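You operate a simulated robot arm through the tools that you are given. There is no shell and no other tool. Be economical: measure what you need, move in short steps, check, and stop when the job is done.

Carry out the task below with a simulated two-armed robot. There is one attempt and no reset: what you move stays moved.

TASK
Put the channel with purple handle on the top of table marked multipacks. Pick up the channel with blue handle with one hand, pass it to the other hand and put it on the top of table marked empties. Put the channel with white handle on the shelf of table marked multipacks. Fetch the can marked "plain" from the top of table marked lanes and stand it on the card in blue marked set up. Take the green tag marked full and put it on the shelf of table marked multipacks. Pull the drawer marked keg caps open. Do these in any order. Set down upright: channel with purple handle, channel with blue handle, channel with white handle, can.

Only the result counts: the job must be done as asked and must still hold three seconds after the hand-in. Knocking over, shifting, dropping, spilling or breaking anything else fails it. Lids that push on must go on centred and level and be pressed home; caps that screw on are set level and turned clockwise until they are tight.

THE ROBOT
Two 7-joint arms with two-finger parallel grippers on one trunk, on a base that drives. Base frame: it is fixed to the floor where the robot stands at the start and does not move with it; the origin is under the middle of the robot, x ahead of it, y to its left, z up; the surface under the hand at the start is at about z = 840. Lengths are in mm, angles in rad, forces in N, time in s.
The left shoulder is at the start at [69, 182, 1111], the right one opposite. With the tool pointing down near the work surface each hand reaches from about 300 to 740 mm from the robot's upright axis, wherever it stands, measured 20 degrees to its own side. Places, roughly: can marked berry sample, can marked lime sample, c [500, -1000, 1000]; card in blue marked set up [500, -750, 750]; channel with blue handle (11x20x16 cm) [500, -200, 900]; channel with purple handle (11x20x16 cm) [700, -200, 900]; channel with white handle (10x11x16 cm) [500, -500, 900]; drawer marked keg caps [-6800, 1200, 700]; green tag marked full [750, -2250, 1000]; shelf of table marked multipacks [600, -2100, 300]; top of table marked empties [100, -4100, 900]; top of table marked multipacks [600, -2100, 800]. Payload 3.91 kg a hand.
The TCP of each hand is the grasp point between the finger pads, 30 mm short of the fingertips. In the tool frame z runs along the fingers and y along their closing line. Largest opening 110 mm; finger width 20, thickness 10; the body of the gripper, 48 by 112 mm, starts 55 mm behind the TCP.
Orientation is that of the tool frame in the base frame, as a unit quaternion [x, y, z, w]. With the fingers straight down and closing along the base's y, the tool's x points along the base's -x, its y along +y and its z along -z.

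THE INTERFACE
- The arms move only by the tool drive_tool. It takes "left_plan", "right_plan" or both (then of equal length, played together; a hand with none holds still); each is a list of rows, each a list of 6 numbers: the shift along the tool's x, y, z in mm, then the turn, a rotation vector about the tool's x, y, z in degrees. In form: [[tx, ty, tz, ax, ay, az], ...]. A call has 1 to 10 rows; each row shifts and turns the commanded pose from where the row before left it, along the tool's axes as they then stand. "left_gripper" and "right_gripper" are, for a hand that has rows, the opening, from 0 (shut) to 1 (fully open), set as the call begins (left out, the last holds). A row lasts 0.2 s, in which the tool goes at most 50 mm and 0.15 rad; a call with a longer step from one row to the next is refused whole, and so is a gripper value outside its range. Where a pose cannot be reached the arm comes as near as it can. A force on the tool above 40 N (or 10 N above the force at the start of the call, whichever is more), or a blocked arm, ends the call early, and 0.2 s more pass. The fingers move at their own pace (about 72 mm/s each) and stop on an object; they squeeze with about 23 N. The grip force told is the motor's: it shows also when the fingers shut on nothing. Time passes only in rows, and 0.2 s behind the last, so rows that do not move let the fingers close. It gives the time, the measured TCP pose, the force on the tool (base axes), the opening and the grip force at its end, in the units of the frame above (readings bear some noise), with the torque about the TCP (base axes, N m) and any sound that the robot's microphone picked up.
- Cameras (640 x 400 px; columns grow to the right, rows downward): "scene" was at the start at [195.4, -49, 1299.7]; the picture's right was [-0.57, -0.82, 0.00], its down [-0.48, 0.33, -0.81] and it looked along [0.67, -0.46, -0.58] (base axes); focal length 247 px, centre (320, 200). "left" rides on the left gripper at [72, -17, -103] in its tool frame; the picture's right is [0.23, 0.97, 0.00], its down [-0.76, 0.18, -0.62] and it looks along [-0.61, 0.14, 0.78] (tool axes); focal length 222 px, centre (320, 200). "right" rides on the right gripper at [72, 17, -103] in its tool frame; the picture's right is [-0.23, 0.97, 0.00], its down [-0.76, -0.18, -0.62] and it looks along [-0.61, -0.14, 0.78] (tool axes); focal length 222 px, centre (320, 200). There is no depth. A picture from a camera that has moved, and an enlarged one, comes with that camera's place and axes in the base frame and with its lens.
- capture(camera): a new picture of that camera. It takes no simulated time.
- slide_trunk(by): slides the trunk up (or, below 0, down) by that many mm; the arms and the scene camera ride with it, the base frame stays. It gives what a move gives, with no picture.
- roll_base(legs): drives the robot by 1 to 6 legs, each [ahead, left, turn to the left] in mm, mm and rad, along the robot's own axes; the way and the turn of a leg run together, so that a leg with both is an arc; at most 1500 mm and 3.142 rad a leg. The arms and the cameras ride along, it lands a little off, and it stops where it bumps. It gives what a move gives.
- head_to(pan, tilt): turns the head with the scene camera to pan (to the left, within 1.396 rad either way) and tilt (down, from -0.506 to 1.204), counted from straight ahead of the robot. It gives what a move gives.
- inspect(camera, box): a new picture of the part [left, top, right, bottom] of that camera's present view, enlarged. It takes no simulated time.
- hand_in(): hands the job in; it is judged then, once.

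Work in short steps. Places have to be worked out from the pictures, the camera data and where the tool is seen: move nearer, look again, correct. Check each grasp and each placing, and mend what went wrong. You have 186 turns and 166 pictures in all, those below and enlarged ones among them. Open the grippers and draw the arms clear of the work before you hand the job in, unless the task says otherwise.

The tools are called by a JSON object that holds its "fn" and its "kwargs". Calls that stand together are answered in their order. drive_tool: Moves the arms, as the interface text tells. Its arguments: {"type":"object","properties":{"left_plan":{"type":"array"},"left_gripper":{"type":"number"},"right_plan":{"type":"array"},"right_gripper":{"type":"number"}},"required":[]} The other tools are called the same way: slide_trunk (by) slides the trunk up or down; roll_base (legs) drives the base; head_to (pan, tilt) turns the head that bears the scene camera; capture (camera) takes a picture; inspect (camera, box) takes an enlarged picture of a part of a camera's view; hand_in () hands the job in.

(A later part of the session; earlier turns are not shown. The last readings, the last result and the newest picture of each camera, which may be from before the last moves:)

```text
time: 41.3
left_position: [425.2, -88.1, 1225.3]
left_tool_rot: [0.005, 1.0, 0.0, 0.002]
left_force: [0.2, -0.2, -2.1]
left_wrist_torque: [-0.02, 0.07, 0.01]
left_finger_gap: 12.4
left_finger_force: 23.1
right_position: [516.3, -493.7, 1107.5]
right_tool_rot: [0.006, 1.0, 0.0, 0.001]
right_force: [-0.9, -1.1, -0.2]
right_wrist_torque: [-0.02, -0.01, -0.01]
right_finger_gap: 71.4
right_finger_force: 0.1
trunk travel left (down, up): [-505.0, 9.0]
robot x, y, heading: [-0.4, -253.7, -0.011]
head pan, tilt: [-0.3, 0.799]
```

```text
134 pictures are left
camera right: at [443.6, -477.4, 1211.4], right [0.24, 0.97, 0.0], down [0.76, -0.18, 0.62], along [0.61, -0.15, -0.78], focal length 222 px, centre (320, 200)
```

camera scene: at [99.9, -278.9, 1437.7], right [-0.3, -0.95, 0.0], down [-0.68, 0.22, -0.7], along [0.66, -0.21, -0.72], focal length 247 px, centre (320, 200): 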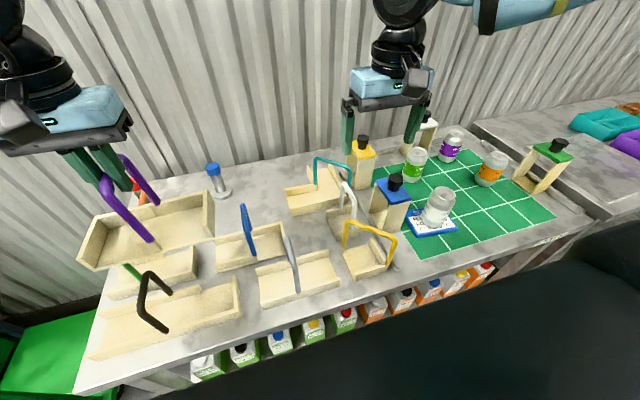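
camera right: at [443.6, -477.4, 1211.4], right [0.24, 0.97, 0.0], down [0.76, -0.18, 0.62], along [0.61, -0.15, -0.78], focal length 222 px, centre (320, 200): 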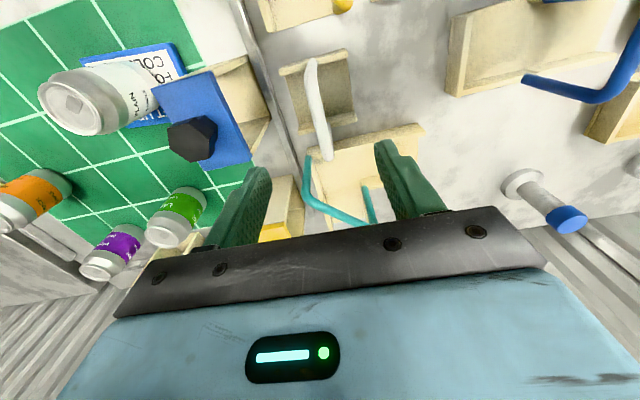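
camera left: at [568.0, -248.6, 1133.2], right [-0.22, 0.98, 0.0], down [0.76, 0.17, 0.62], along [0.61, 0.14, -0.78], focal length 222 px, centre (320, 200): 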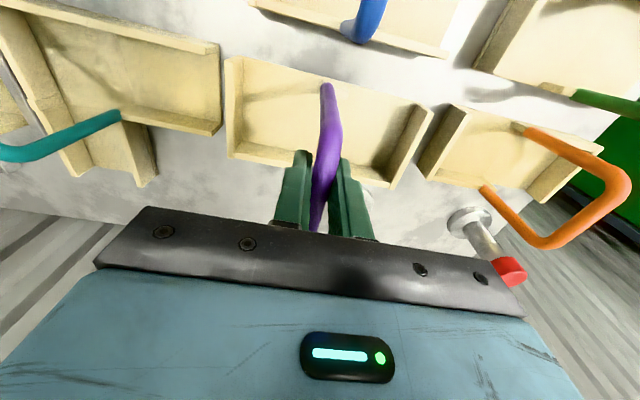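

Centre refined to [523,-496]. Descend and grip.

{"fn": "drive_tool", "kwargs": {"right_plan": [[-5, -2, 40, 0, 0, 0], [0, 0, 40, 0, 0, 0], [0, 0, 38, 0, 0, 0], [0, 0, 0, 0, 0, 0]]}}

{"fn": "drive_tool", "kwargs": {"right_plan": [[0, 0, 0, 0, 0, 0], [0, 0, 0, 0, 0, 0], [0, 0, 0, 0, 0, 0], [0, 0, 0, 0, 0, 0]], "right_gripper": 0}}

{"fn": "capture", "kwargs": {"camera": "right"}}

```text
time: 42.3
left_position: [425.6, -87.0, 1225.3]
left_tool_rot: [0.005, 1.0, 0.0, 0.0]
left_force: [-0.1, 0.3, -2.2]
left_wrist_torque: [0.0, 0.07, 0.02]
left_finger_gap: 12.5
left_finger_force: 23.1
right_position: [519.1, -498.1, 991.3]
right_tool_rot: [0.006, 1.0, 0.0, 0.001]
right_force: [1.1, -0.4, 0.1]
right_wrist_torque: [-0.02, 0.03, -0.03]
right_finger_gap: 71.4
right_finger_force: 0.0
right hand out of reach, approached as far as the arm can: row 3
trunk travel left (down, up): [-505.0, 9.0]
robot x, y, heading: [-2.8, -255.2, -0.007]
head pan, tilt: [-0.3, 0.799]
```

```text
time: 43.3
left_position: [426.5, -86.5, 1225.1]
left_tool_rot: [0.005, 1.0, 0.001, -0.001]
left_force: [0.3, 0.1, -3.5]
left_wrist_torque: [0.0, 0.06, 0.01]
left_finger_gap: 12.7
left_finger_force: 22.8
right_position: [518.7, -498.6, 992.0]
right_tool_rot: [0.005, 1.0, 0.001, 0.0]
right_force: [0.7, 0.4, 0.6]
right_wrist_torque: [-0.04, -0.08, -0.01]
right_finger_gap: 12.4
right_finger_force: 22.8
trunk travel left (down, up): [-505.0, 9.0]
robot x, y, heading: [0.8, -259.8, -0.01]
head pan, tilt: [-0.3, 0.799]
```

```text
133 pictures are left
camera right: at [445.6, -482.5, 1095.4], right [0.24, 0.97, 0.0], down [0.76, -0.19, 0.62], along [0.61, -0.15, -0.78], focal length 222 px, centre (320, 200)
```

right: 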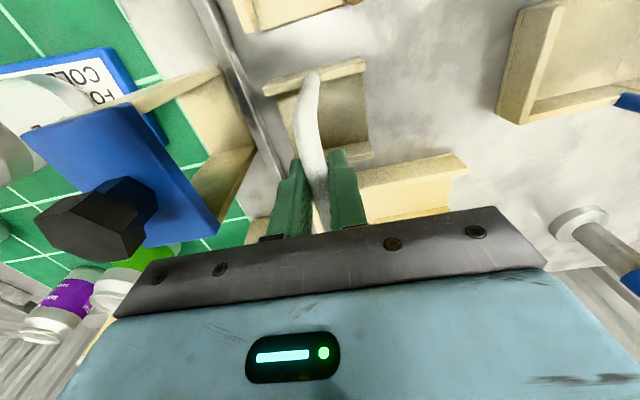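

White gripped (12.4 mm). Lift straight up to clear.

{"fn": "drive_tool", "kwargs": {"right_plan": [[0, 0, -30, 0, 0, 0], [0, 0, -40, 0, 0, 0], [0, 0, -40, 0, 0, 0], [0, 0, -40, 0, 0, 0], [0, 0, -40, 0, 0, 0], [0, 0, -30, 0, 0, 0], [0, 0, 0, 0, 0, 0]]}}

{"fn": "capture", "kwargs": {"camera": "scene"}}

{"fn": "capture", "kwargs": {"camera": "right"}}

```text
time: 44.9
left_position: [425.6, -87.5, 1224.9]
left_tool_rot: [0.006, 1.0, -0.001, -0.001]
left_force: [-0.2, 0.6, -2.6]
left_wrist_torque: [0.01, 0.02, 0.04]
left_finger_gap: 12.8
left_finger_force: 23.6
right_position: [519.9, -501.1, 1211.3]
right_tool_rot: [0.006, 1.0, -0.001, 0.0]
right_force: [0.4, 0.2, -1.7]
right_wrist_torque: [0.0, 0.03, 0.0]
right_finger_gap: 12.5
right_finger_force: 23.3
trunk travel left (down, up): [-505.0, 9.0]
robot x, y, heading: [0.2, -254.9, -0.009]
head pan, tilt: [-0.3, 0.799]
```

```text
132 pictures are left
camera scene: at [100.3, -279.0, 1437.6], right [-0.3, -0.95, 0.0], down [-0.68, 0.22, -0.7], along [0.66, -0.21, -0.72], focal length 247 px, centre (320, 200)
```

scene: 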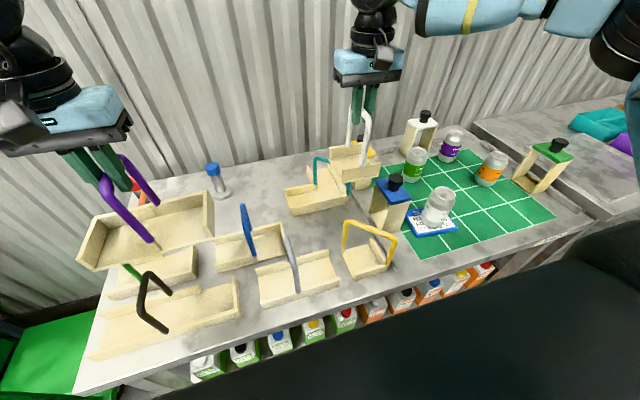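

```text
131 pictures are left
camera right: at [446.3, -484.4, 1316.6], right [0.24, 0.97, 0.0], down [0.76, -0.19, 0.62], along [0.6, -0.15, -0.78], focal length 222 px, centre (320, 200)
```

right: 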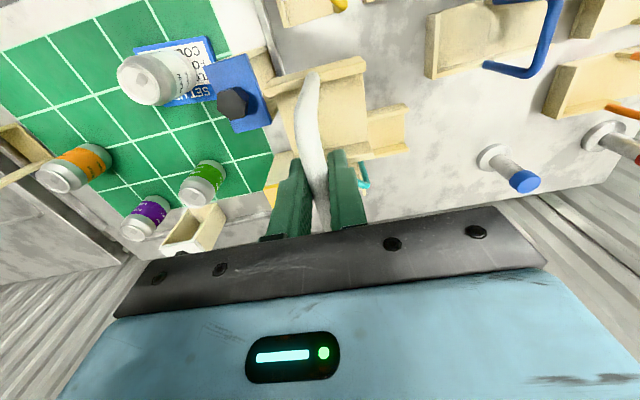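

Both held. Back away from the table 350 mm so loads clear it, then look down the aisle to the right.

{"fn": "roll_base", "kwargs": {"legs": [[-350, 0, 0]]}}

{"fn": "head_to", "kwargs": {"pan": -1.2, "tilt": 0.5}}

{"fn": "capture", "kwargs": {"camera": "scene"}}

```text
time: 46.6
left_position: [209.4, -83.9, 1227.7]
left_tool_rot: [0.004, 1.0, 0.0, 0.001]
left_force: [-1.2, -0.3, -2.5]
left_wrist_torque: [-0.02, 0.02, 0.02]
left_finger_gap: 12.3
left_finger_force: 22.9
right_position: [303.8, -497.4, 1215.4]
right_tool_rot: [0.003, 1.0, 0.001, 0.002]
right_force: [0.3, -0.1, -1.2]
right_wrist_torque: [-0.03, -0.03, 0.0]
right_finger_gap: 12.5
right_finger_force: 23.5
trunk travel left (down, up): [-505.0, 9.0]
robot x, y, heading: [-208.9, -258.5, -0.004]
head pan, tilt: [-0.3, 0.799]
stopped in leg 1: the robot was blocked; the commanded pose is now the measured one
```

```text
time: 47.8
left_position: [215.7, -82.8, 1223.7]
left_tool_rot: [0.004, 1.0, 0.001, -0.002]
left_force: [0.4, 0.0, -2.4]
left_wrist_torque: [-0.01, 0.08, 0.02]
left_finger_gap: 12.9
left_finger_force: 23.0
right_position: [310.5, -496.4, 1210.1]
right_tool_rot: [0.004, 1.0, -0.001, -0.001]
right_force: [0.1, 0.5, -1.8]
right_wrist_torque: [-0.01, 0.02, 0.01]
right_finger_gap: 12.2
right_finger_force: 22.9
trunk travel left (down, up): [-505.0, 9.0]
robot x, y, heading: [-210.2, -258.3, -0.007]
head pan, tilt: [-1.201, 0.499]
```

```text
130 pictures are left
camera scene: at [-153.0, -336.9, 1463.6], right [-0.93, -0.36, 0.0], down [-0.17, 0.45, -0.88], along [0.31, -0.82, -0.48], focal length 247 px, centre (320, 200)
```

scene: 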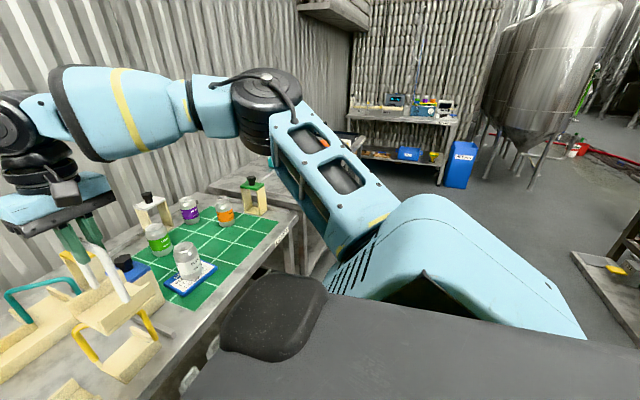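

Something is behind the robot at about x≈-500. Look back on both sides to see what it is.

{"fn": "head_to", "kwargs": {"pan": 1.39, "tilt": 0.7}}

{"fn": "capture", "kwargs": {"camera": "scene"}}

{"fn": "head_to", "kwargs": {"pan": -1.39, "tilt": 0.6}}

{"fn": "capture", "kwargs": {"camera": "scene"}}

```text
time: 50.1
left_position: [215.7, -84.3, 1222.7]
left_tool_rot: [0.003, 1.0, 0.001, -0.002]
left_force: [-0.4, 0.2, -2.5]
left_wrist_torque: [0.0, 0.05, 0.0]
left_finger_gap: 12.7
left_finger_force: 23.1
right_position: [311.3, -496.9, 1210.4]
right_tool_rot: [0.003, 1.0, -0.001, -0.002]
right_force: [-0.2, 0.7, -1.4]
right_wrist_torque: [-0.01, 0.01, 0.01]
right_finger_gap: 12.6
right_finger_force: 22.8
trunk travel left (down, up): [-505.0, 9.0]
robot x, y, heading: [-208.5, -253.2, -0.009]
head pan, tilt: [1.389, 0.7]
```

```text
129 pictures are left
camera scene: at [-169.9, -168.5, 1445.9], right [0.98, -0.19, 0.0], down [-0.12, -0.63, -0.76], along [0.14, 0.75, -0.64], focal length 247 px, centre (320, 200)
```

scene: 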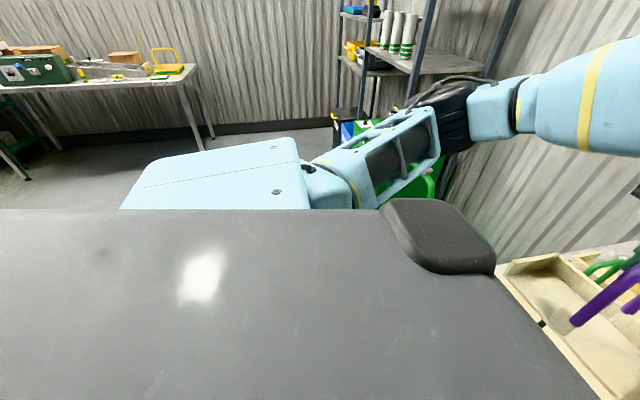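

```text
time: 52.6
left_position: [216.1, -84.0, 1223.4]
left_tool_rot: [0.004, 1.0, 0.0, -0.001]
left_force: [0.2, -0.7, -3.6]
left_wrist_torque: [-0.01, 0.04, 0.01]
left_finger_gap: 12.7
left_finger_force: 22.9
right_position: [309.7, -496.0, 1210.2]
right_tool_rot: [0.003, 1.0, 0.0, -0.001]
right_force: [0.2, -0.2, -1.9]
right_wrist_torque: [-0.01, -0.03, 0.0]
right_finger_gap: 12.5
right_finger_force: 22.9
trunk travel left (down, up): [-505.0, 9.0]
robot x, y, heading: [-208.5, -259.1, -0.002]
head pan, tilt: [-1.389, 0.6]
```

```text
128 pictures are left
camera scene: at [-170.2, -338.9, 1454.5], right [-0.98, -0.18, 0.0], down [-0.1, 0.56, -0.83], along [0.14, -0.81, -0.56], focal length 247 px, centre (320, 200)
```

scene: 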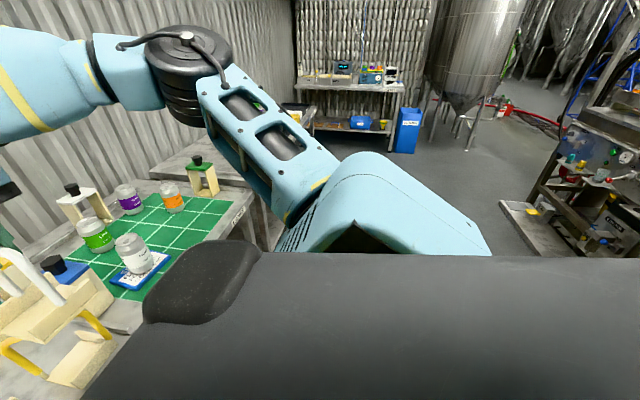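

I'll ease forward 30 mm off whatever is behind, retract the right hand so white clears the table edge, then drive right along the aisle.

{"fn": "drive_tool", "kwargs": {"right_plan": [[30, 0, 0, 0, 0, 0], [30, 0, 0, 0, 0, 0], [30, 0, 0, 0, 0, 0]]}}

{"fn": "roll_base", "kwargs": {"legs": [[30, 0, 0], [0, -900, 0]]}}

{"fn": "head_to", "kwargs": {"pan": -0.7, "tilt": 0.6}}

{"fn": "capture", "kwargs": {"camera": "scene"}}

```text
time: 53.4
left_position: [216.1, -83.6, 1223.4]
left_tool_rot: [0.003, 1.0, 0.001, -0.001]
left_force: [-0.7, -0.1, -1.8]
left_wrist_torque: [-0.01, 0.0, 0.0]
left_finger_gap: 12.8
left_finger_force: 23.4
right_position: [217.6, -497.2, 1211.8]
right_tool_rot: [0.003, 1.0, 0.0, -0.001]
right_force: [-1.0, 0.0, -2.0]
right_wrist_torque: [-0.01, 0.03, 0.02]
right_finger_gap: 12.6
right_finger_force: 22.6
trunk travel left (down, up): [-505.0, 9.0]
robot x, y, heading: [-206.7, -253.0, -0.004]
head pan, tilt: [-1.389, 0.6]
```

```text
time: 61.9
left_position: [244.7, -962.0, 1224.7]
left_tool_rot: [-0.003, 1.0, 0.001, -0.001]
left_force: [-0.2, -1.0, -2.3]
left_wrist_torque: [0.01, 0.0, -0.01]
left_finger_gap: 12.5
left_finger_force: 23.1
right_position: [252.7, -1374.1, 1211.2]
right_tool_rot: [-0.004, 1.0, -0.001, -0.002]
right_force: [-0.4, 1.0, -1.0]
right_wrist_torque: [0.03, 0.05, -0.02]
right_finger_gap: 12.3
right_finger_force: 22.8
trunk travel left (down, up): [-505.0, 9.0]
robot x, y, heading: [-179.8, -1135.8, 0.009]
head pan, tilt: [-1.389, 0.6]
```

```text
time: 63.0
left_position: [243.1, -961.6, 1224.7]
left_tool_rot: [-0.003, 1.0, 0.0, -0.002]
left_force: [0.3, -0.3, -2.8]
left_wrist_torque: [0.02, 0.03, -0.04]
left_finger_gap: 12.8
left_finger_force: 22.7
right_position: [254.5, -1374.3, 1211.1]
right_tool_rot: [-0.004, 1.0, -0.001, -0.002]
right_force: [-0.8, 0.3, -1.8]
right_wrist_torque: [0.01, 0.03, 0.0]
right_finger_gap: 12.2
right_finger_force: 23.0
trunk travel left (down, up): [-505.0, 9.0]
robot x, y, heading: [-183.0, -1137.7, 0.007]
head pan, tilt: [-0.7, 0.6]
```

```text
127 pictures are left
camera scene: at [-87.8, -1191.2, 1454.5], right [-0.64, -0.77, 0.0], down [-0.43, 0.36, -0.82], along [0.63, -0.53, -0.57], focal length 247 px, centre (320, 200)
```

scene: 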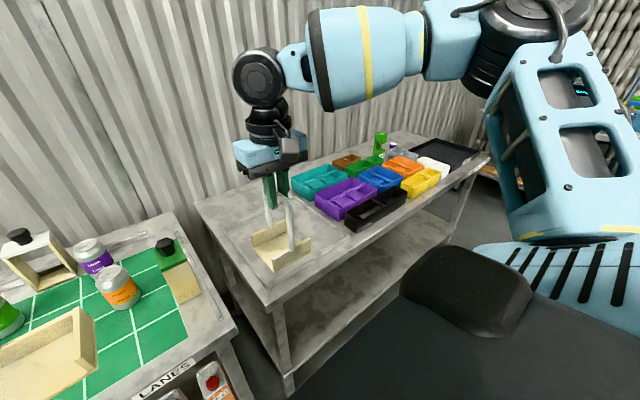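

The multipacks table has a free area at its left end and a shelf below. Zoom for detail.

{"fn": "inspect", "kwargs": {"camera": "scene", "box": [180, 110, 500, 320]}}

```text
1.90 times, centred on (340, 215) of scene
camera zoom: at [-87.8, -1191.2, 1454.5], right [-0.64, -0.77, 0.0], down [-0.43, 0.36, -0.82], along [0.63, -0.53, -0.57], focal length 471 px, centre (282, 171)
```

zoom: 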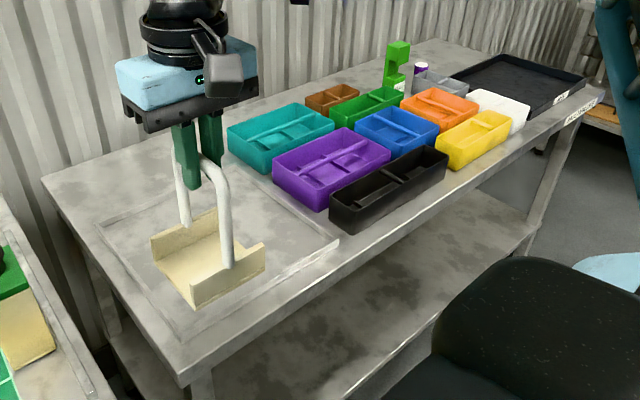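

Free plate region spans x 380–764, y −1380…−1737 at z≈790. Drive to y≈-1720 and forward to place purple at ~[545,-1545].

{"fn": "roll_base", "kwargs": {"legs": [[0, -590, 0], [120, 0, 0]]}}

{"fn": "head_to", "kwargs": {"pan": 0.2, "tilt": 0.8}}

{"fn": "capture", "kwargs": {"camera": "scene"}}

{"fn": "capture", "kwargs": {"camera": "left"}}

```text
time: 69.5
left_position: [362.8, -1558.0, 1224.9]
left_tool_rot: [0.001, 1.0, 0.001, -0.001]
left_force: [-0.3, -0.5, -2.4]
left_wrist_torque: [-0.02, 0.06, 0.0]
left_finger_gap: 12.5
left_finger_force: 23.0
right_position: [369.5, -1970.2, 1212.1]
right_tool_rot: [0.0, 1.0, -0.002, -0.001]
right_force: [-0.1, -1.0, -1.5]
right_wrist_torque: [0.0, 0.04, 0.01]
right_finger_gap: 12.4
right_finger_force: 23.0
trunk travel left (down, up): [-505.0, 9.0]
robot x, y, heading: [-57.9, -1731.2, 0.005]
head pan, tilt: [-0.7, 0.6]
```

```text
time: 70.7
left_position: [364.9, -1557.0, 1223.3]
left_tool_rot: [0.0, 1.0, 0.001, -0.001]
left_force: [-0.5, -0.1, -3.3]
left_wrist_torque: [0.01, 0.04, 0.0]
left_finger_gap: 12.6
left_finger_force: 23.1
right_position: [372.6, -1969.3, 1209.4]
right_tool_rot: [0.0, 1.0, -0.001, -0.001]
right_force: [0.2, 1.6, -1.4]
right_wrist_torque: [0.02, 0.02, 0.03]
right_finger_gap: 12.5
right_finger_force: 23.0
trunk travel left (down, up): [-505.0, 9.0]
robot x, y, heading: [-54.7, -1729.2, 0.003]
head pan, tilt: [0.201, 0.799]
```

```text
125 pictures are left
camera scene: at [43.6, -1711.8, 1437.6], right [0.2, -0.98, 0.0], down [-0.7, -0.14, -0.7], along [0.68, 0.14, -0.72], focal length 247 px, centre (320, 200)
```

scene: 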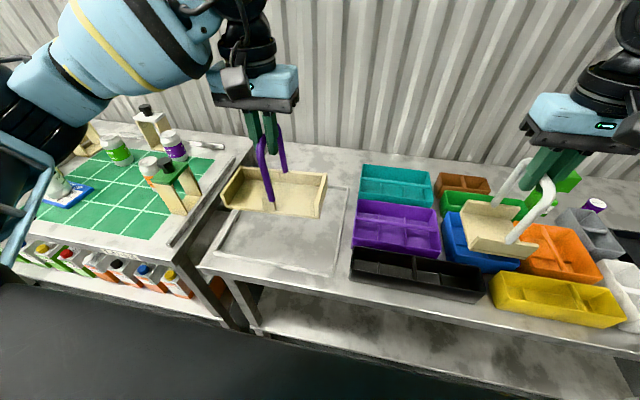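

```text
124 pictures are left
camera left: at [293.0, -1574.8, 1327.8], right [-0.23, 0.97, 0.0], down [0.76, 0.18, 0.62], along [0.6, 0.14, -0.78], focal length 222 px, centre (320, 200)
```

left: 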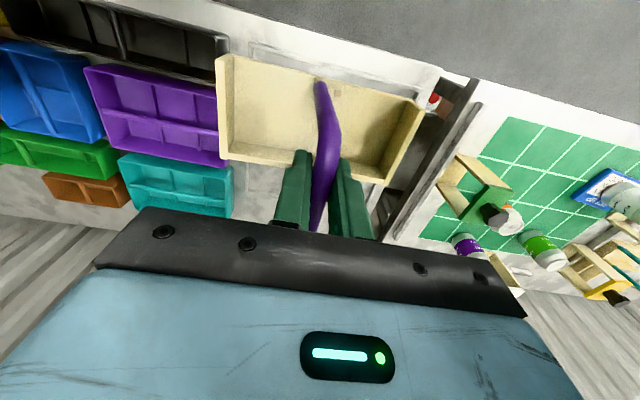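

Place target [545,-1540] is clear. Move the left hand over and down to z≈1000.

{"fn": "drive_tool", "kwargs": {"left_plan": [[-30, 3, 37, 0, 0, 0], [-30, 3, 37, 0, 0, 0], [-30, 3, 37, 0, 0, 0], [-30, 3, 37, 0, 0, 0], [-30, 3, 37, 0, 0, 0], [-30, 2, 37, 0, 0, 0], [0, 0, 0, 0, 0, 0]]}}

{"fn": "capture", "kwargs": {"camera": "left"}}

{"fn": "capture", "kwargs": {"camera": "scene"}}

```text
time: 72.3
left_position: [542.0, -1538.8, 1002.4]
left_tool_rot: [0.001, 1.0, 0.002, 0.0]
left_force: [0.4, -0.7, -3.5]
left_wrist_torque: [0.01, 0.06, -0.02]
left_finger_gap: 12.7
left_finger_force: 22.7
right_position: [371.4, -1969.2, 1211.7]
right_tool_rot: [-0.001, 1.0, -0.001, 0.0]
right_force: [-0.2, 0.0, -1.5]
right_wrist_torque: [-0.04, 0.01, 0.01]
right_finger_gap: 12.4
right_finger_force: 23.0
trunk travel left (down, up): [-505.0, 9.0]
robot x, y, heading: [-56.6, -1733.0, 0.0]
head pan, tilt: [0.201, 0.799]
```

```text
123 pictures are left
camera left: at [469.6, -1556.9, 1106.0], right [-0.23, 0.97, 0.0], down [0.76, 0.18, 0.62], along [0.61, 0.14, -0.78], focal length 222 px, centre (320, 200)
```

left: 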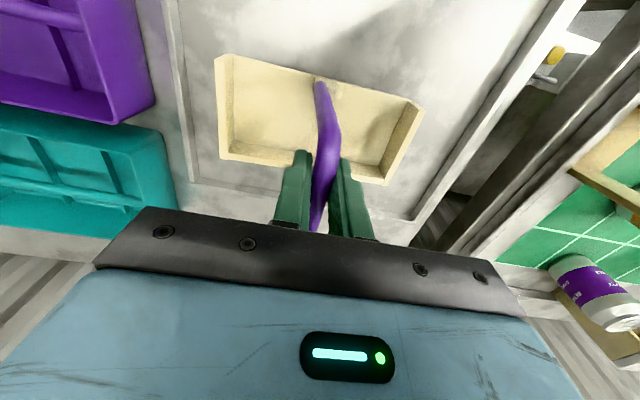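

```text
122 pictures are left
camera scene: at [42.6, -1711.4, 1437.8], right [0.2, -0.98, 0.0], down [-0.7, -0.14, -0.7], along [0.68, 0.14, -0.72], focal length 247 px, centre (320, 200)
```

scene: 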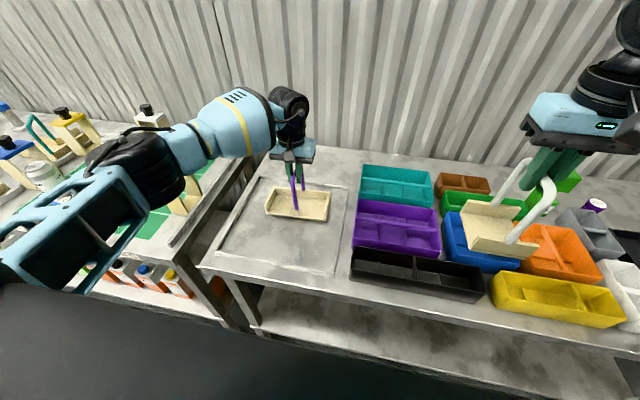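

Clear below. Lower gently till contact.

{"fn": "drive_tool", "kwargs": {"left_plan": [[0, 0, 25, 0, 0, 0], [0, 0, 12, 0, 0, 0], [0, 0, 8, 0, 0, 0], [0, 0, 5, 0, 0, 0], [0, 0, 5, 0, 0, 0], [0, 0, 0, 0, 0, 0]]}}

{"fn": "capture", "kwargs": {"camera": "scene"}}

```text
time: 73.7
left_position: [542.4, -1539.9, 947.1]
left_tool_rot: [0.001, 1.0, 0.001, -0.001]
left_force: [-1.5, -3.2, 15.7]
left_wrist_torque: [0.16, 0.1, -0.04]
left_finger_gap: 12.5
left_finger_force: 23.0
right_position: [370.1, -1970.0, 1211.7]
right_tool_rot: [-0.001, 1.0, 0.0, -0.001]
right_force: [-0.2, 0.3, -1.3]
right_wrist_torque: [0.0, 0.01, -0.01]
right_finger_gap: 12.5
right_finger_force: 23.3
trunk travel left (down, up): [-505.0, 9.0]
robot x, y, heading: [-60.6, -1727.8, 0.003]
head pan, tilt: [0.201, 0.799]
```

```text
121 pictures are left
camera scene: at [41.4, -1712.8, 1437.8], right [0.2, -0.98, 0.0], down [-0.7, -0.14, -0.7], along [0.68, 0.14, -0.72], focal length 247 px, centre (320, 200)
```

scene: 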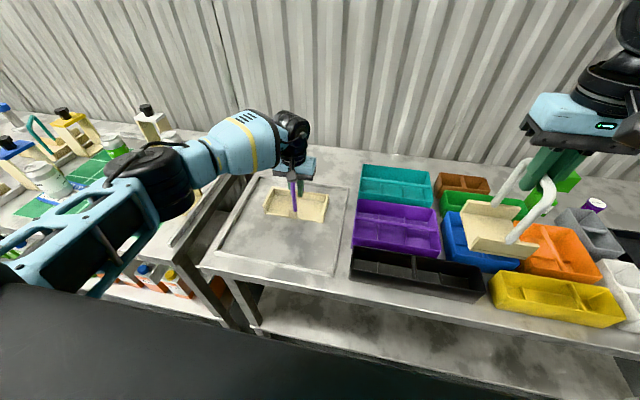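

Contact at z≈947 (15.7 N). Release and withdraw upward, then bring the hand back up the same way.

{"fn": "drive_tool", "kwargs": {"left_plan": [[0, 0, -2, 0, 0, 0], [0, 0, 0, 0, 0, 0]]}}

{"fn": "drive_tool", "kwargs": {"left_plan": [[0, 0, 0, 0, 0, 0], [0, 0, 0, 0, 0, 0], [0, 0, -30, 0, 0, 0], [0, 0, -40, 0, 0, 0], [0, 0, -40, 0, 0, 0], [15, 0, -40, 0, 0, 0], [30, 0, -37, 0, 0, 0], [30, 0, -37, 0, 0, 0], [30, 0, -37, 0, 0, 0]], "left_gripper": 0.6}}

{"fn": "capture", "kwargs": {"camera": "scene"}}

```text
time: 74.3
left_position: [542.9, -1539.0, 947.5]
left_tool_rot: [0.0, 1.0, 0.001, -0.002]
left_force: [-0.3, -2.7, 4.9]
left_wrist_torque: [0.09, -0.34, -0.08]
left_finger_gap: 12.4
left_finger_force: 23.2
right_position: [371.4, -1968.3, 1210.0]
right_tool_rot: [-0.001, 1.0, 0.0, -0.002]
right_force: [0.1, 0.2, -0.6]
right_wrist_torque: [0.02, 0.01, -0.03]
right_finger_gap: 12.4
right_finger_force: 23.2
trunk travel left (down, up): [-505.0, 9.0]
robot x, y, heading: [-58.9, -1728.2, -0.0]
head pan, tilt: [0.201, 0.799]
```

```text
time: 76.3
left_position: [438.3, -1539.3, 1210.0]
left_tool_rot: [0.0, 1.0, 0.001, 0.0]
left_force: [-0.9, 0.8, 0.0]
left_wrist_torque: [-0.01, -0.05, -0.01]
left_finger_gap: 66.2
left_finger_force: 0.0
right_position: [371.5, -1970.2, 1211.8]
right_tool_rot: [-0.001, 1.0, -0.002, -0.001]
right_force: [-0.7, 0.3, -1.6]
right_wrist_torque: [0.03, 0.03, 0.0]
right_finger_gap: 12.4
right_finger_force: 23.1
trunk travel left (down, up): [-505.0, 9.0]
robot x, y, heading: [-58.7, -1727.7, 0.001]
head pan, tilt: [0.201, 0.799]
```

```text
120 pictures are left
camera scene: at [41.8, -1711.9, 1437.9], right [0.2, -0.98, 0.0], down [-0.7, -0.14, -0.7], along [0.68, 0.14, -0.72], focal length 247 px, centre (320, 200)
```

scene: 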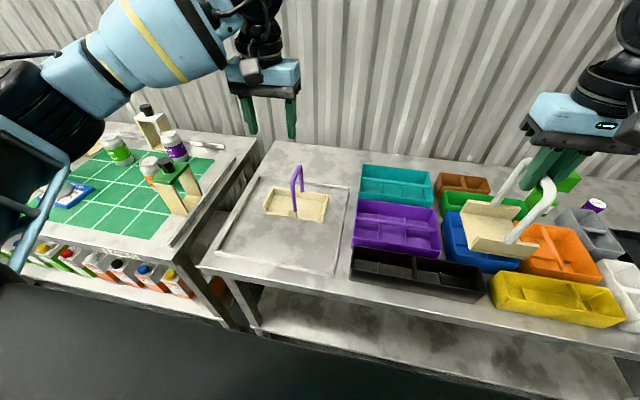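

Purple is standing on multipacks top. Now look at the right part for the tag and the shelf.

{"fn": "head_to", "kwargs": {"pan": -0.75, "tilt": 0.65}}

{"fn": "capture", "kwargs": {"camera": "scene"}}

{"fn": "capture", "kwargs": {"camera": "right"}}

```text
time: 77.5
left_position: [441.4, -1539.5, 1209.0]
left_tool_rot: [0.0, 1.0, 0.001, 0.0]
left_force: [-0.5, -0.1, -0.2]
left_wrist_torque: [0.01, -0.02, 0.03]
left_finger_gap: 65.9
left_finger_force: 0.0
right_position: [372.1, -1969.1, 1210.5]
right_tool_rot: [-0.001, 1.0, -0.001, -0.001]
right_force: [0.2, 0.2, -1.6]
right_wrist_torque: [0.01, 0.02, -0.03]
right_finger_gap: 12.6
right_finger_force: 23.0
trunk travel left (down, up): [-505.0, 9.0]
robot x, y, heading: [-59.6, -1729.5, 0.007]
head pan, tilt: [-0.75, 0.649]
```

```text
119 pictures are left
camera scene: at [27.9, -1787.0, 1450.3], right [-0.68, -0.73, 0.0], down [-0.44, 0.41, -0.8], along [0.58, -0.54, -0.6], focal length 247 px, centre (320, 200)
```

scene: 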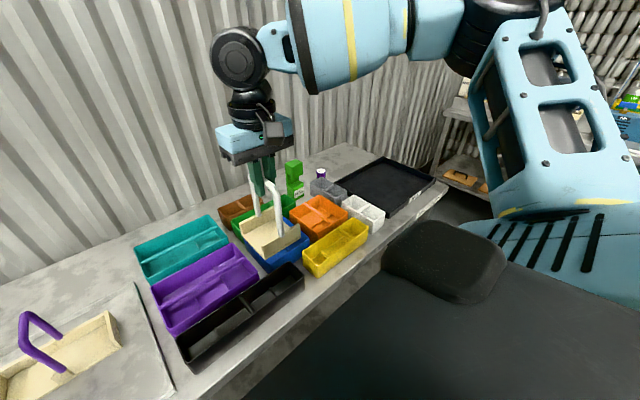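

```text
118 pictures are left
camera right: at [299.3, -1953.7, 1315.0], right [0.23, 0.97, 0.0], down [0.76, -0.18, 0.62], along [0.6, -0.14, -0.78], focal length 222 px, centre (320, 200)
```

right: 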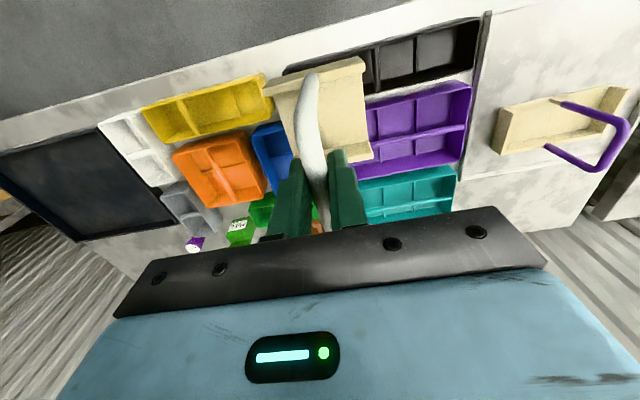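

{"fn": "inspect", "kwargs": {"camera": "scene", "box": [250, 140, 410, 240]}}

```text
4.00 times, centred on (330, 190) of scene
camera zoom: at [27.9, -1787.0, 1450.3], right [-0.68, -0.73, 0.0], down [-0.44, 0.41, -0.8], along [0.58, -0.54, -0.6], focal length 988 px, centre (280, 240)
```

zoom: 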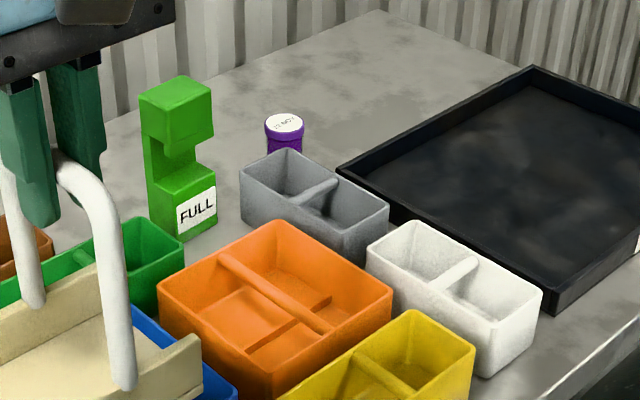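

The tag "FULL" stands near [765,-2315], about 175 mm tall. To place white on the shelf I need a pitched grip, so I'll set it temporarily on the free plate area, regrip with a tilted tool, and insert. Move base left 350 and retract left hand.

{"fn": "drive_tool", "kwargs": {"left_plan": [[35, 0, 0, 0, 0, 0], [35, 0, 0, 0, 0, 0], [35, 0, 0, 0, 0, 0]]}}

{"fn": "roll_base", "kwargs": {"legs": [[0, 355, 0]]}}

{"fn": "head_to", "kwargs": {"pan": -0.4, "tilt": 0.85}}

{"fn": "capture", "kwargs": {"camera": "scene"}}

{"fn": "capture", "kwargs": {"camera": "right"}}

```text
time: 78.3
left_position: [333.1, -1538.7, 1209.2]
left_tool_rot: [-0.001, 1.0, 0.001, -0.001]
left_force: [-0.3, -0.4, -0.4]
left_wrist_torque: [0.05, 0.01, 0.0]
left_finger_gap: 65.9
left_finger_force: 0.2
right_position: [371.4, -1969.3, 1209.7]
right_tool_rot: [-0.001, 1.0, -0.001, 0.0]
right_force: [-0.2, -0.5, -2.4]
right_wrist_torque: [0.01, 0.04, -0.02]
right_finger_gap: 12.7
right_finger_force: 22.5
trunk travel left (down, up): [-505.0, 9.0]
robot x, y, heading: [-59.5, -1729.1, 0.003]
head pan, tilt: [-0.75, 0.649]
```

```text
time: 82.1
left_position: [333.1, -1181.8, 1209.5]
left_tool_rot: [0.001, 1.0, 0.001, 0.0]
left_force: [-0.5, -0.9, 0.6]
left_wrist_torque: [0.03, -0.04, 0.0]
left_finger_gap: 66.3
left_finger_force: 0.1
right_position: [370.3, -1611.7, 1211.2]
right_tool_rot: [0.001, 1.0, -0.001, -0.002]
right_force: [0.6, -0.7, -1.6]
right_wrist_torque: [-0.01, 0.02, 0.0]
right_finger_gap: 12.7
right_finger_force: 22.9
trunk travel left (down, up): [-505.0, 9.0]
robot x, y, heading: [-57.9, -1373.3, 0.004]
head pan, tilt: [-0.75, 0.649]
```

```text
time: 82.9
left_position: [334.2, -1180.3, 1208.9]
left_tool_rot: [0.0, 1.0, 0.001, 0.0]
left_force: [0.4, 0.3, -0.6]
left_wrist_torque: [0.01, 0.01, -0.01]
left_finger_gap: 66.1
left_finger_force: 0.0
right_position: [370.5, -1610.6, 1210.3]
right_tool_rot: [0.0, 1.0, -0.001, -0.002]
right_force: [0.0, -0.6, -1.5]
right_wrist_torque: [0.02, 0.04, 0.01]
right_finger_gap: 12.4
right_finger_force: 22.9
trunk travel left (down, up): [-505.0, 9.0]
robot x, y, heading: [-63.0, -1369.6, 0.005]
head pan, tilt: [-0.4, 0.85]
```

```text
116 pictures are left
camera scene: at [35.4, -1399.5, 1433.7], right [-0.39, -0.92, 0.0], down [-0.69, 0.29, -0.66], along [0.61, -0.26, -0.75], focal length 247 px, centre (320, 200)
```

scene: 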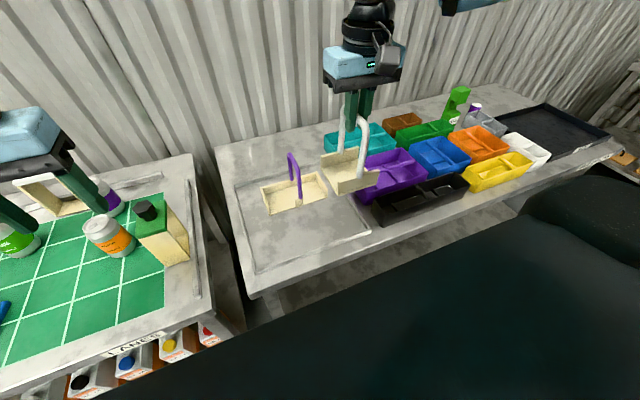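

```text
115 pictures are left
camera right: at [298.3, -1595.0, 1315.0], right [0.23, 0.97, 0.0], down [0.76, -0.18, 0.62], along [0.6, -0.14, -0.78], focal length 222 px, centre (320, 200)
```

right: 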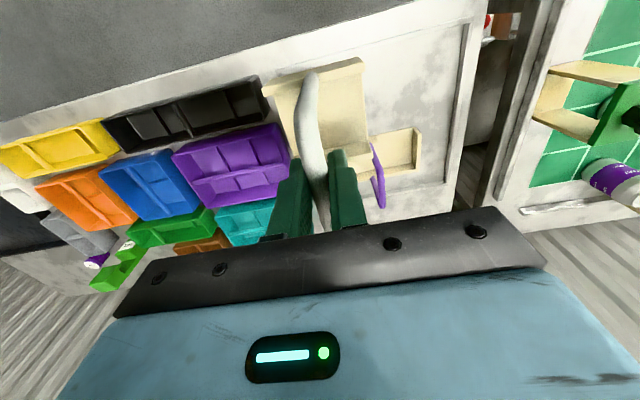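

Set white down at ~[418,-1612] in front of purple: descend to just above.

{"fn": "drive_tool", "kwargs": {"right_plan": [[-9, 0, 44, 0, 0, 0], [-10, 0, 44, 0, 0, 0], [-9, 0, 44, 0, 0, 0], [-10, 0, 44, 0, 0, 0], [-9, 0, 44, 0, 0, 0], [0, 0, 0, 0, 0, 0]]}}

{"fn": "capture", "kwargs": {"camera": "right"}}

{"fn": "inspect", "kwargs": {"camera": "scene", "box": [220, 100, 460, 300]}}

```text
time: 84.3
left_position: [333.8, -1181.3, 1210.2]
left_tool_rot: [0.001, 1.0, 0.0, 0.0]
left_force: [0.4, 0.1, -0.7]
left_wrist_torque: [0.03, 0.0, 0.0]
left_finger_gap: 66.2
left_finger_force: 0.1
right_position: [415.9, -1609.4, 990.4]
right_tool_rot: [0.0, 1.0, 0.0, 0.001]
right_force: [0.3, -1.6, 11.8]
right_wrist_torque: [-0.02, 0.5, -0.01]
right_finger_gap: 12.1
right_finger_force: 22.7
trunk travel left (down, up): [-505.0, 9.0]
robot x, y, heading: [-61.2, -1369.0, 0.004]
head pan, tilt: [-0.4, 0.85]
```

```text
114 pictures are left
camera right: at [343.1, -1593.8, 1094.5], right [0.23, 0.97, 0.0], down [0.76, -0.18, 0.62], along [0.61, -0.14, -0.78], focal length 222 px, centre (320, 200)
```

right: 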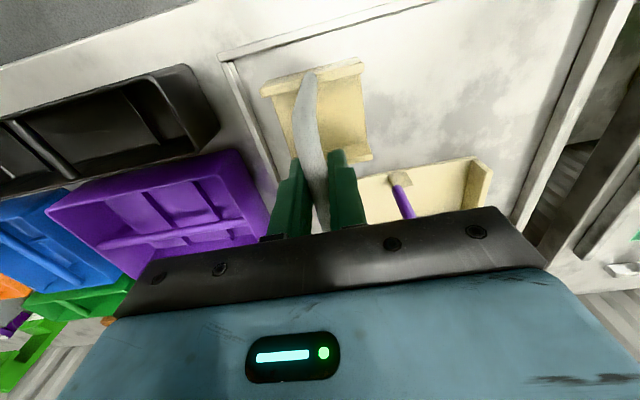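

```text
2.00 times, centred on (340, 200) of scene
camera zoom: at [34.3, -1399.0, 1434.0], right [-0.39, -0.92, 0.0], down [-0.69, 0.29, -0.66], along [0.61, -0.26, -0.75], focal length 494 px, centre (280, 200)
```

zoom: 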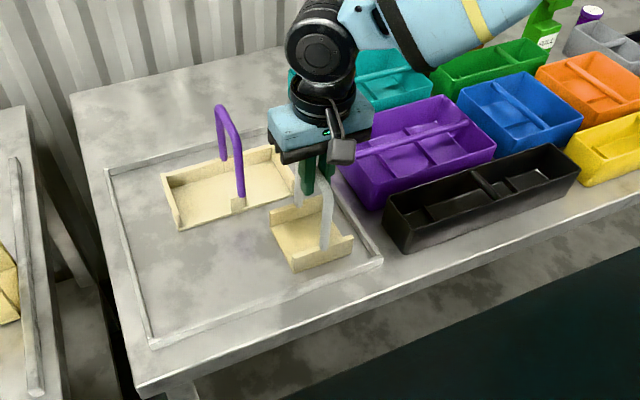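

Early contact: white's rear edge (x≈487) is resting on purple's front wall. Lift straight up, back off 22 mm and check purple.

{"fn": "drive_tool", "kwargs": {"right_plan": [[0, 0, -30, 0, 0, 0], [0, 0, -20, 0, 0, 0], [22, 0, 0, 0, 0, 0], [0, 0, 0, 0, 0, 0]]}}

{"fn": "capture", "kwargs": {"camera": "right"}}

{"fn": "inspect", "kwargs": {"camera": "scene", "box": [220, 100, 460, 300]}}

```text
time: 85.3
left_position: [334.6, -1180.6, 1208.3]
left_tool_rot: [0.0, 1.0, 0.0, -0.002]
left_force: [1.1, -0.5, 0.1]
left_wrist_torque: [-0.05, -0.02, 0.0]
left_finger_gap: 65.9
left_finger_force: 0.0
right_position: [395.5, -1610.2, 1038.8]
right_tool_rot: [0.001, 1.0, -0.001, -0.002]
right_force: [0.5, 0.0, -1.6]
right_wrist_torque: [0.0, -0.01, 0.0]
right_finger_gap: 12.4
right_finger_force: 22.7
trunk travel left (down, up): [-505.0, 9.0]
robot x, y, heading: [-57.0, -1367.1, -0.001]
head pan, tilt: [-0.4, 0.85]
```

```text
112 pictures are left
camera right: at [322.7, -1594.4, 1143.4], right [0.23, 0.97, 0.0], down [0.76, -0.18, 0.62], along [0.6, -0.14, -0.78], focal length 222 px, centre (320, 200)
```

right: 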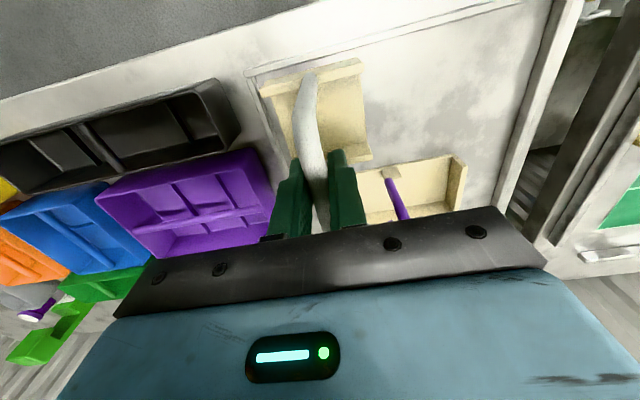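

```text
2.00 times, centred on (340, 200) of scene
camera zoom: at [35.8, -1399.2, 1433.6], right [-0.39, -0.92, 0.0], down [-0.69, 0.29, -0.66], along [0.61, -0.26, -0.75], focal length 494 px, centre (280, 200)
```

zoom: 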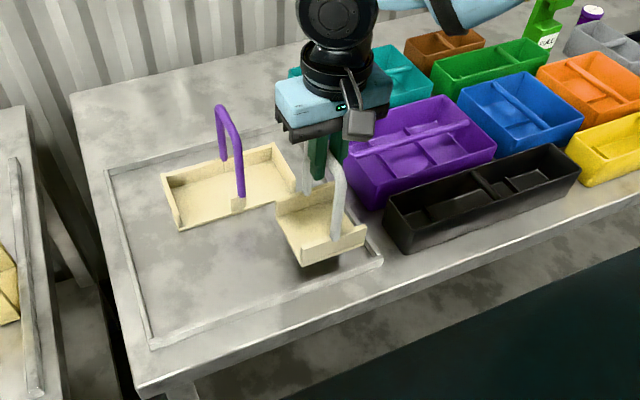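

Purple undisturbed. Lower white here with rear edge now clear.

{"fn": "drive_tool", "kwargs": {"right_plan": [[0, 0, 35, 0, 0, 0], [0, 0, 25, 0, 0, 0], [0, 0, 12, 0, 0, 0], [0, 0, 8, 0, 0, 0], [0, 0, 5, 0, 0, 0], [0, 0, 4, 0, 0, 0], [0, 0, 0, 0, 0, 0]]}}

{"fn": "inspect", "kwargs": {"camera": "scene", "box": [220, 100, 460, 300]}}

```text
time: 86.9
left_position: [332.1, -1180.7, 1209.8]
left_tool_rot: [0.0, 1.0, 0.0, -0.002]
left_force: [0.3, -0.7, 0.8]
left_wrist_torque: [0.03, 0.0, 0.01]
left_finger_gap: 65.9
left_finger_force: 0.1
right_position: [394.7, -1611.1, 950.8]
right_tool_rot: [0.0, 1.0, 0.0, -0.001]
right_force: [0.4, -1.1, 14.3]
right_wrist_torque: [0.04, -0.06, 0.0]
right_finger_gap: 12.3
right_finger_force: 22.8
trunk travel left (down, up): [-505.0, 9.0]
robot x, y, heading: [-55.6, -1370.3, 0.001]
head pan, tilt: [-0.4, 0.85]
```

```text
2.00 times, centred on (340, 200) of scene
camera zoom: at [34.4, -1398.9, 1433.7], right [-0.39, -0.92, 0.0], down [-0.69, 0.29, -0.66], along [0.61, -0.26, -0.75], focal length 494 px, centre (280, 200)
```

zoom: 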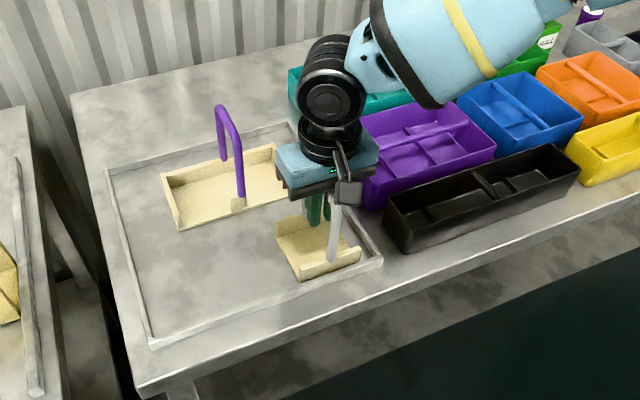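

White stands. Loosen slightly and pitch the hand −60° about the bar (tool pointing forward-down), keeping bar between the fingers.

{"fn": "drive_tool", "kwargs": {"right_plan": [[0, 0, -1, 0, 0, 0], [0, 0, 0, 0, 0, 0], [0, 0, 0, 0, 0, 0], [0, 0, 0, 0, -5, 0], [0, 0, 0, 0, -8, 0], [0, 0, 0, 0, -8, 0], [0, 0, 0, 0, -8, 0], [0, 0, 0, 0, 0, 0]], "right_gripper": 0.45}}

{"fn": "capture", "kwargs": {"camera": "scene"}}

{"fn": "capture", "kwargs": {"camera": "right"}}

```text
time: 88.7
left_position: [334.0, -1180.2, 1209.7]
left_tool_rot: [0.001, 1.0, -0.001, -0.001]
left_force: [-0.5, 0.3, 0.6]
left_wrist_torque: [-0.03, 0.03, -0.02]
left_finger_gap: 65.9
left_finger_force: 0.1
right_position: [395.0, -1610.8, 953.1]
right_tool_rot: [0.0, 0.968, 0.0, 0.249]
right_force: [0.0, -0.3, -0.4]
right_wrist_torque: [-0.01, 0.01, -0.02]
right_finger_gap: 49.4
right_finger_force: 0.1
trunk travel left (down, up): [-505.0, 9.0]
robot x, y, heading: [-56.5, -1372.8, 0.002]
head pan, tilt: [-0.4, 0.85]
```

```text
109 pictures are left
camera scene: at [35.6, -1398.9, 1433.7], right [-0.39, -0.92, 0.0], down [-0.69, 0.29, -0.66], along [0.61, -0.26, -0.75], focal length 247 px, centre (320, 200)
```

scene: 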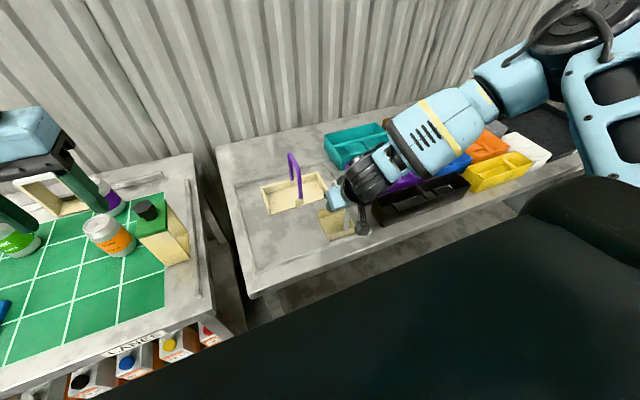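

```text
108 pictures are left
camera right: at [281.3, -1595.2, 1009.4], right [0.2, 0.97, 0.11], down [0.37, -0.18, 0.91], along [0.91, -0.14, -0.39], focal length 222 px, centre (320, 200)
```

right: 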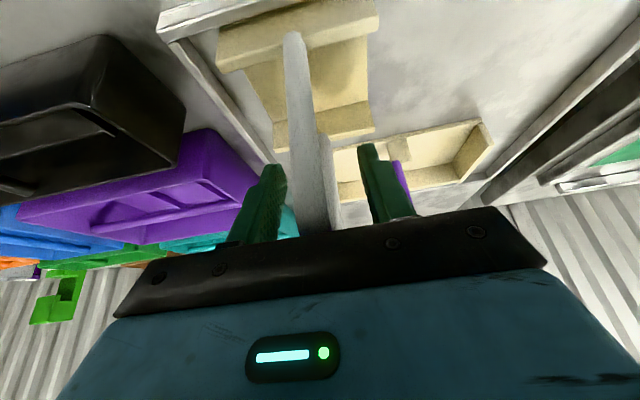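

Bar is still between the fingers. Continue the pitch to ~60°.

{"fn": "drive_tool", "kwargs": {"right_plan": [[0, 0, 0, 0, -8, 0], [0, 0, 0, 0, -8, 0], [0, 0, 0, 0, -8, 0], [0, 0, 0, 0, -7, 0], [0, 0, 0, 0, 0, 0]]}}

{"fn": "capture", "kwargs": {"camera": "scene"}}

{"fn": "capture", "kwargs": {"camera": "right"}}

```text
time: 89.9
left_position: [333.1, -1181.3, 1208.8]
left_tool_rot: [0.0, 1.0, 0.001, -0.001]
left_force: [0.2, 0.8, -0.4]
left_wrist_torque: [0.01, 0.0, -0.02]
left_finger_gap: 66.2
left_finger_force: 0.1
right_position: [395.0, -1611.1, 952.9]
right_tool_rot: [0.0, 0.866, -0.001, 0.499]
right_force: [-0.2, 0.4, 0.4]
right_wrist_torque: [0.0, 0.02, 0.01]
right_finger_gap: 49.5
right_finger_force: 0.1
trunk travel left (down, up): [-505.0, 9.0]
robot x, y, heading: [-60.1, -1371.1, 0.003]
head pan, tilt: [-0.4, 0.85]
```

```text
107 pictures are left
camera scene: at [35.1, -1399.7, 1433.7], right [-0.39, -0.92, 0.0], down [-0.69, 0.29, -0.66], along [0.61, -0.26, -0.75], focal length 247 px, centre (320, 200)
```

scene: 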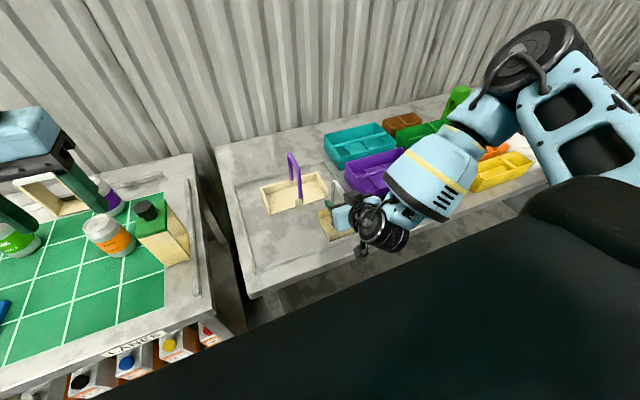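

```text
106 pictures are left
camera right: at [269.1, -1595.4, 942.9], right [0.11, 0.97, 0.2], down [-0.16, -0.18, 0.97], along [0.98, -0.14, 0.13], focal length 222 px, centre (320, 200)
```

right: 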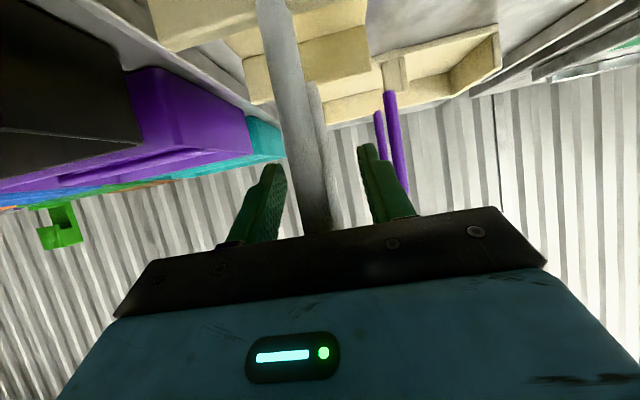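

Move forward ~10 mm to centre on the bar, then close.

{"fn": "drive_tool", "kwargs": {"right_plan": [[-5, 0, 8.7, 0, 0, 0], [0, 0, 0, 0, 0, 0]]}}

{"fn": "drive_tool", "kwargs": {"right_plan": [[0, 0, 0, 0, 0, 0], [0, 0, 0, 0, 0, 0], [0, 0, 0, 0, 0, 0], [0, 0, 0, 0, 0, 0]], "right_gripper": 0}}

{"fn": "drive_tool", "kwargs": {"right_plan": [[-13, 0, -7.5, 0, 0, 0], [-26, 0, -15, 0, 0, 0], [0, 0, 0, 0, 0, 0]]}}

{"fn": "capture", "kwargs": {"camera": "right"}}

{"fn": "inspect", "kwargs": {"camera": "scene", "box": [220, 100, 460, 300]}}

```text
time: 90.5
left_position: [334.3, -1180.7, 1209.0]
left_tool_rot: [0.001, 1.0, 0.001, -0.001]
left_force: [-0.5, 0.9, 0.0]
left_wrist_torque: [0.01, 0.01, -0.04]
left_finger_gap: 65.9
left_finger_force: 0.1
right_position: [405.6, -1609.8, 953.3]
right_tool_rot: [-0.001, 0.867, 0.0, 0.499]
right_force: [-0.2, 0.4, 1.5]
right_wrist_torque: [0.0, 0.0, 0.01]
right_finger_gap: 49.6
right_finger_force: 0.1
trunk travel left (down, up): [-505.0, 9.0]
robot x, y, heading: [-59.8, -1369.5, 0.004]
head pan, tilt: [-0.4, 0.85]
```

```text
time: 91.5
left_position: [334.2, -1181.6, 1208.5]
left_tool_rot: [0.001, 1.0, 0.0, -0.002]
left_force: [-0.9, -0.2, -0.8]
left_wrist_torque: [0.01, -0.02, 0.02]
left_finger_gap: 66.1
left_finger_force: 0.1
right_position: [406.4, -1610.7, 953.2]
right_tool_rot: [-0.002, 0.867, 0.0, 0.499]
right_force: [-0.2, 0.2, 0.9]
right_wrist_torque: [0.03, -0.1, -0.01]
right_finger_gap: 12.3
right_finger_force: 23.0
trunk travel left (down, up): [-505.0, 9.0]
robot x, y, heading: [-57.8, -1369.0, 0.001]
head pan, tilt: [-0.4, 0.85]
```

```text
time: 92.3
left_position: [334.9, -1179.6, 1207.0]
left_tool_rot: [0.001, 1.0, 0.001, -0.002]
left_force: [0.8, -0.2, -1.0]
left_wrist_torque: [-0.02, 0.01, 0.01]
left_finger_gap: 66.1
left_finger_force: 0.1
right_position: [406.2, -1610.5, 997.8]
right_tool_rot: [-0.001, 0.867, 0.0, 0.498]
right_force: [0.1, -0.4, -1.5]
right_wrist_torque: [-0.03, 0.04, 0.0]
right_finger_gap: 12.5
right_finger_force: 23.2
trunk travel left (down, up): [-505.0, 9.0]
robot x, y, heading: [-62.7, -1369.1, -0.0]
head pan, tilt: [-0.4, 0.85]
```

```text
105 pictures are left
camera right: at [279.2, -1594.6, 988.0], right [0.11, 0.97, 0.2], down [-0.15, -0.18, 0.97], along [0.98, -0.14, 0.13], focal length 222 px, centre (320, 200)
```

right: 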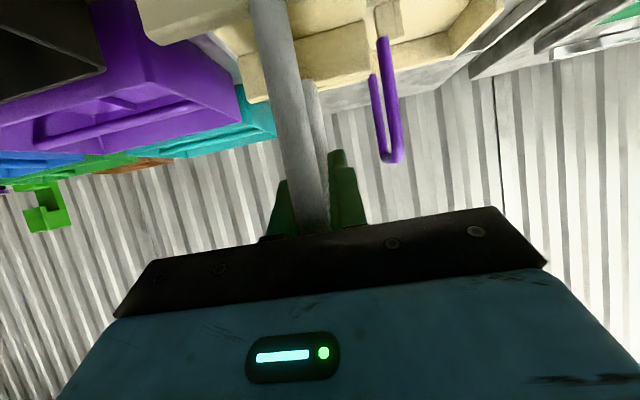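

```text
2.00 times, centred on (340, 200) of scene
camera zoom: at [36.1, -1399.2, 1433.6], right [-0.39, -0.92, 0.0], down [-0.69, 0.29, -0.66], along [0.61, -0.26, -0.75], focal length 494 px, centre (280, 200)
```

zoom: 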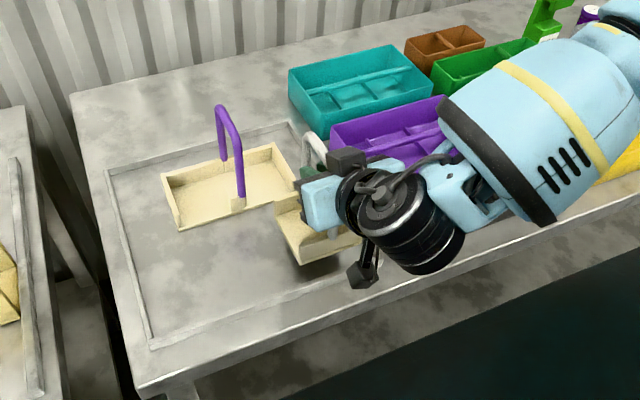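

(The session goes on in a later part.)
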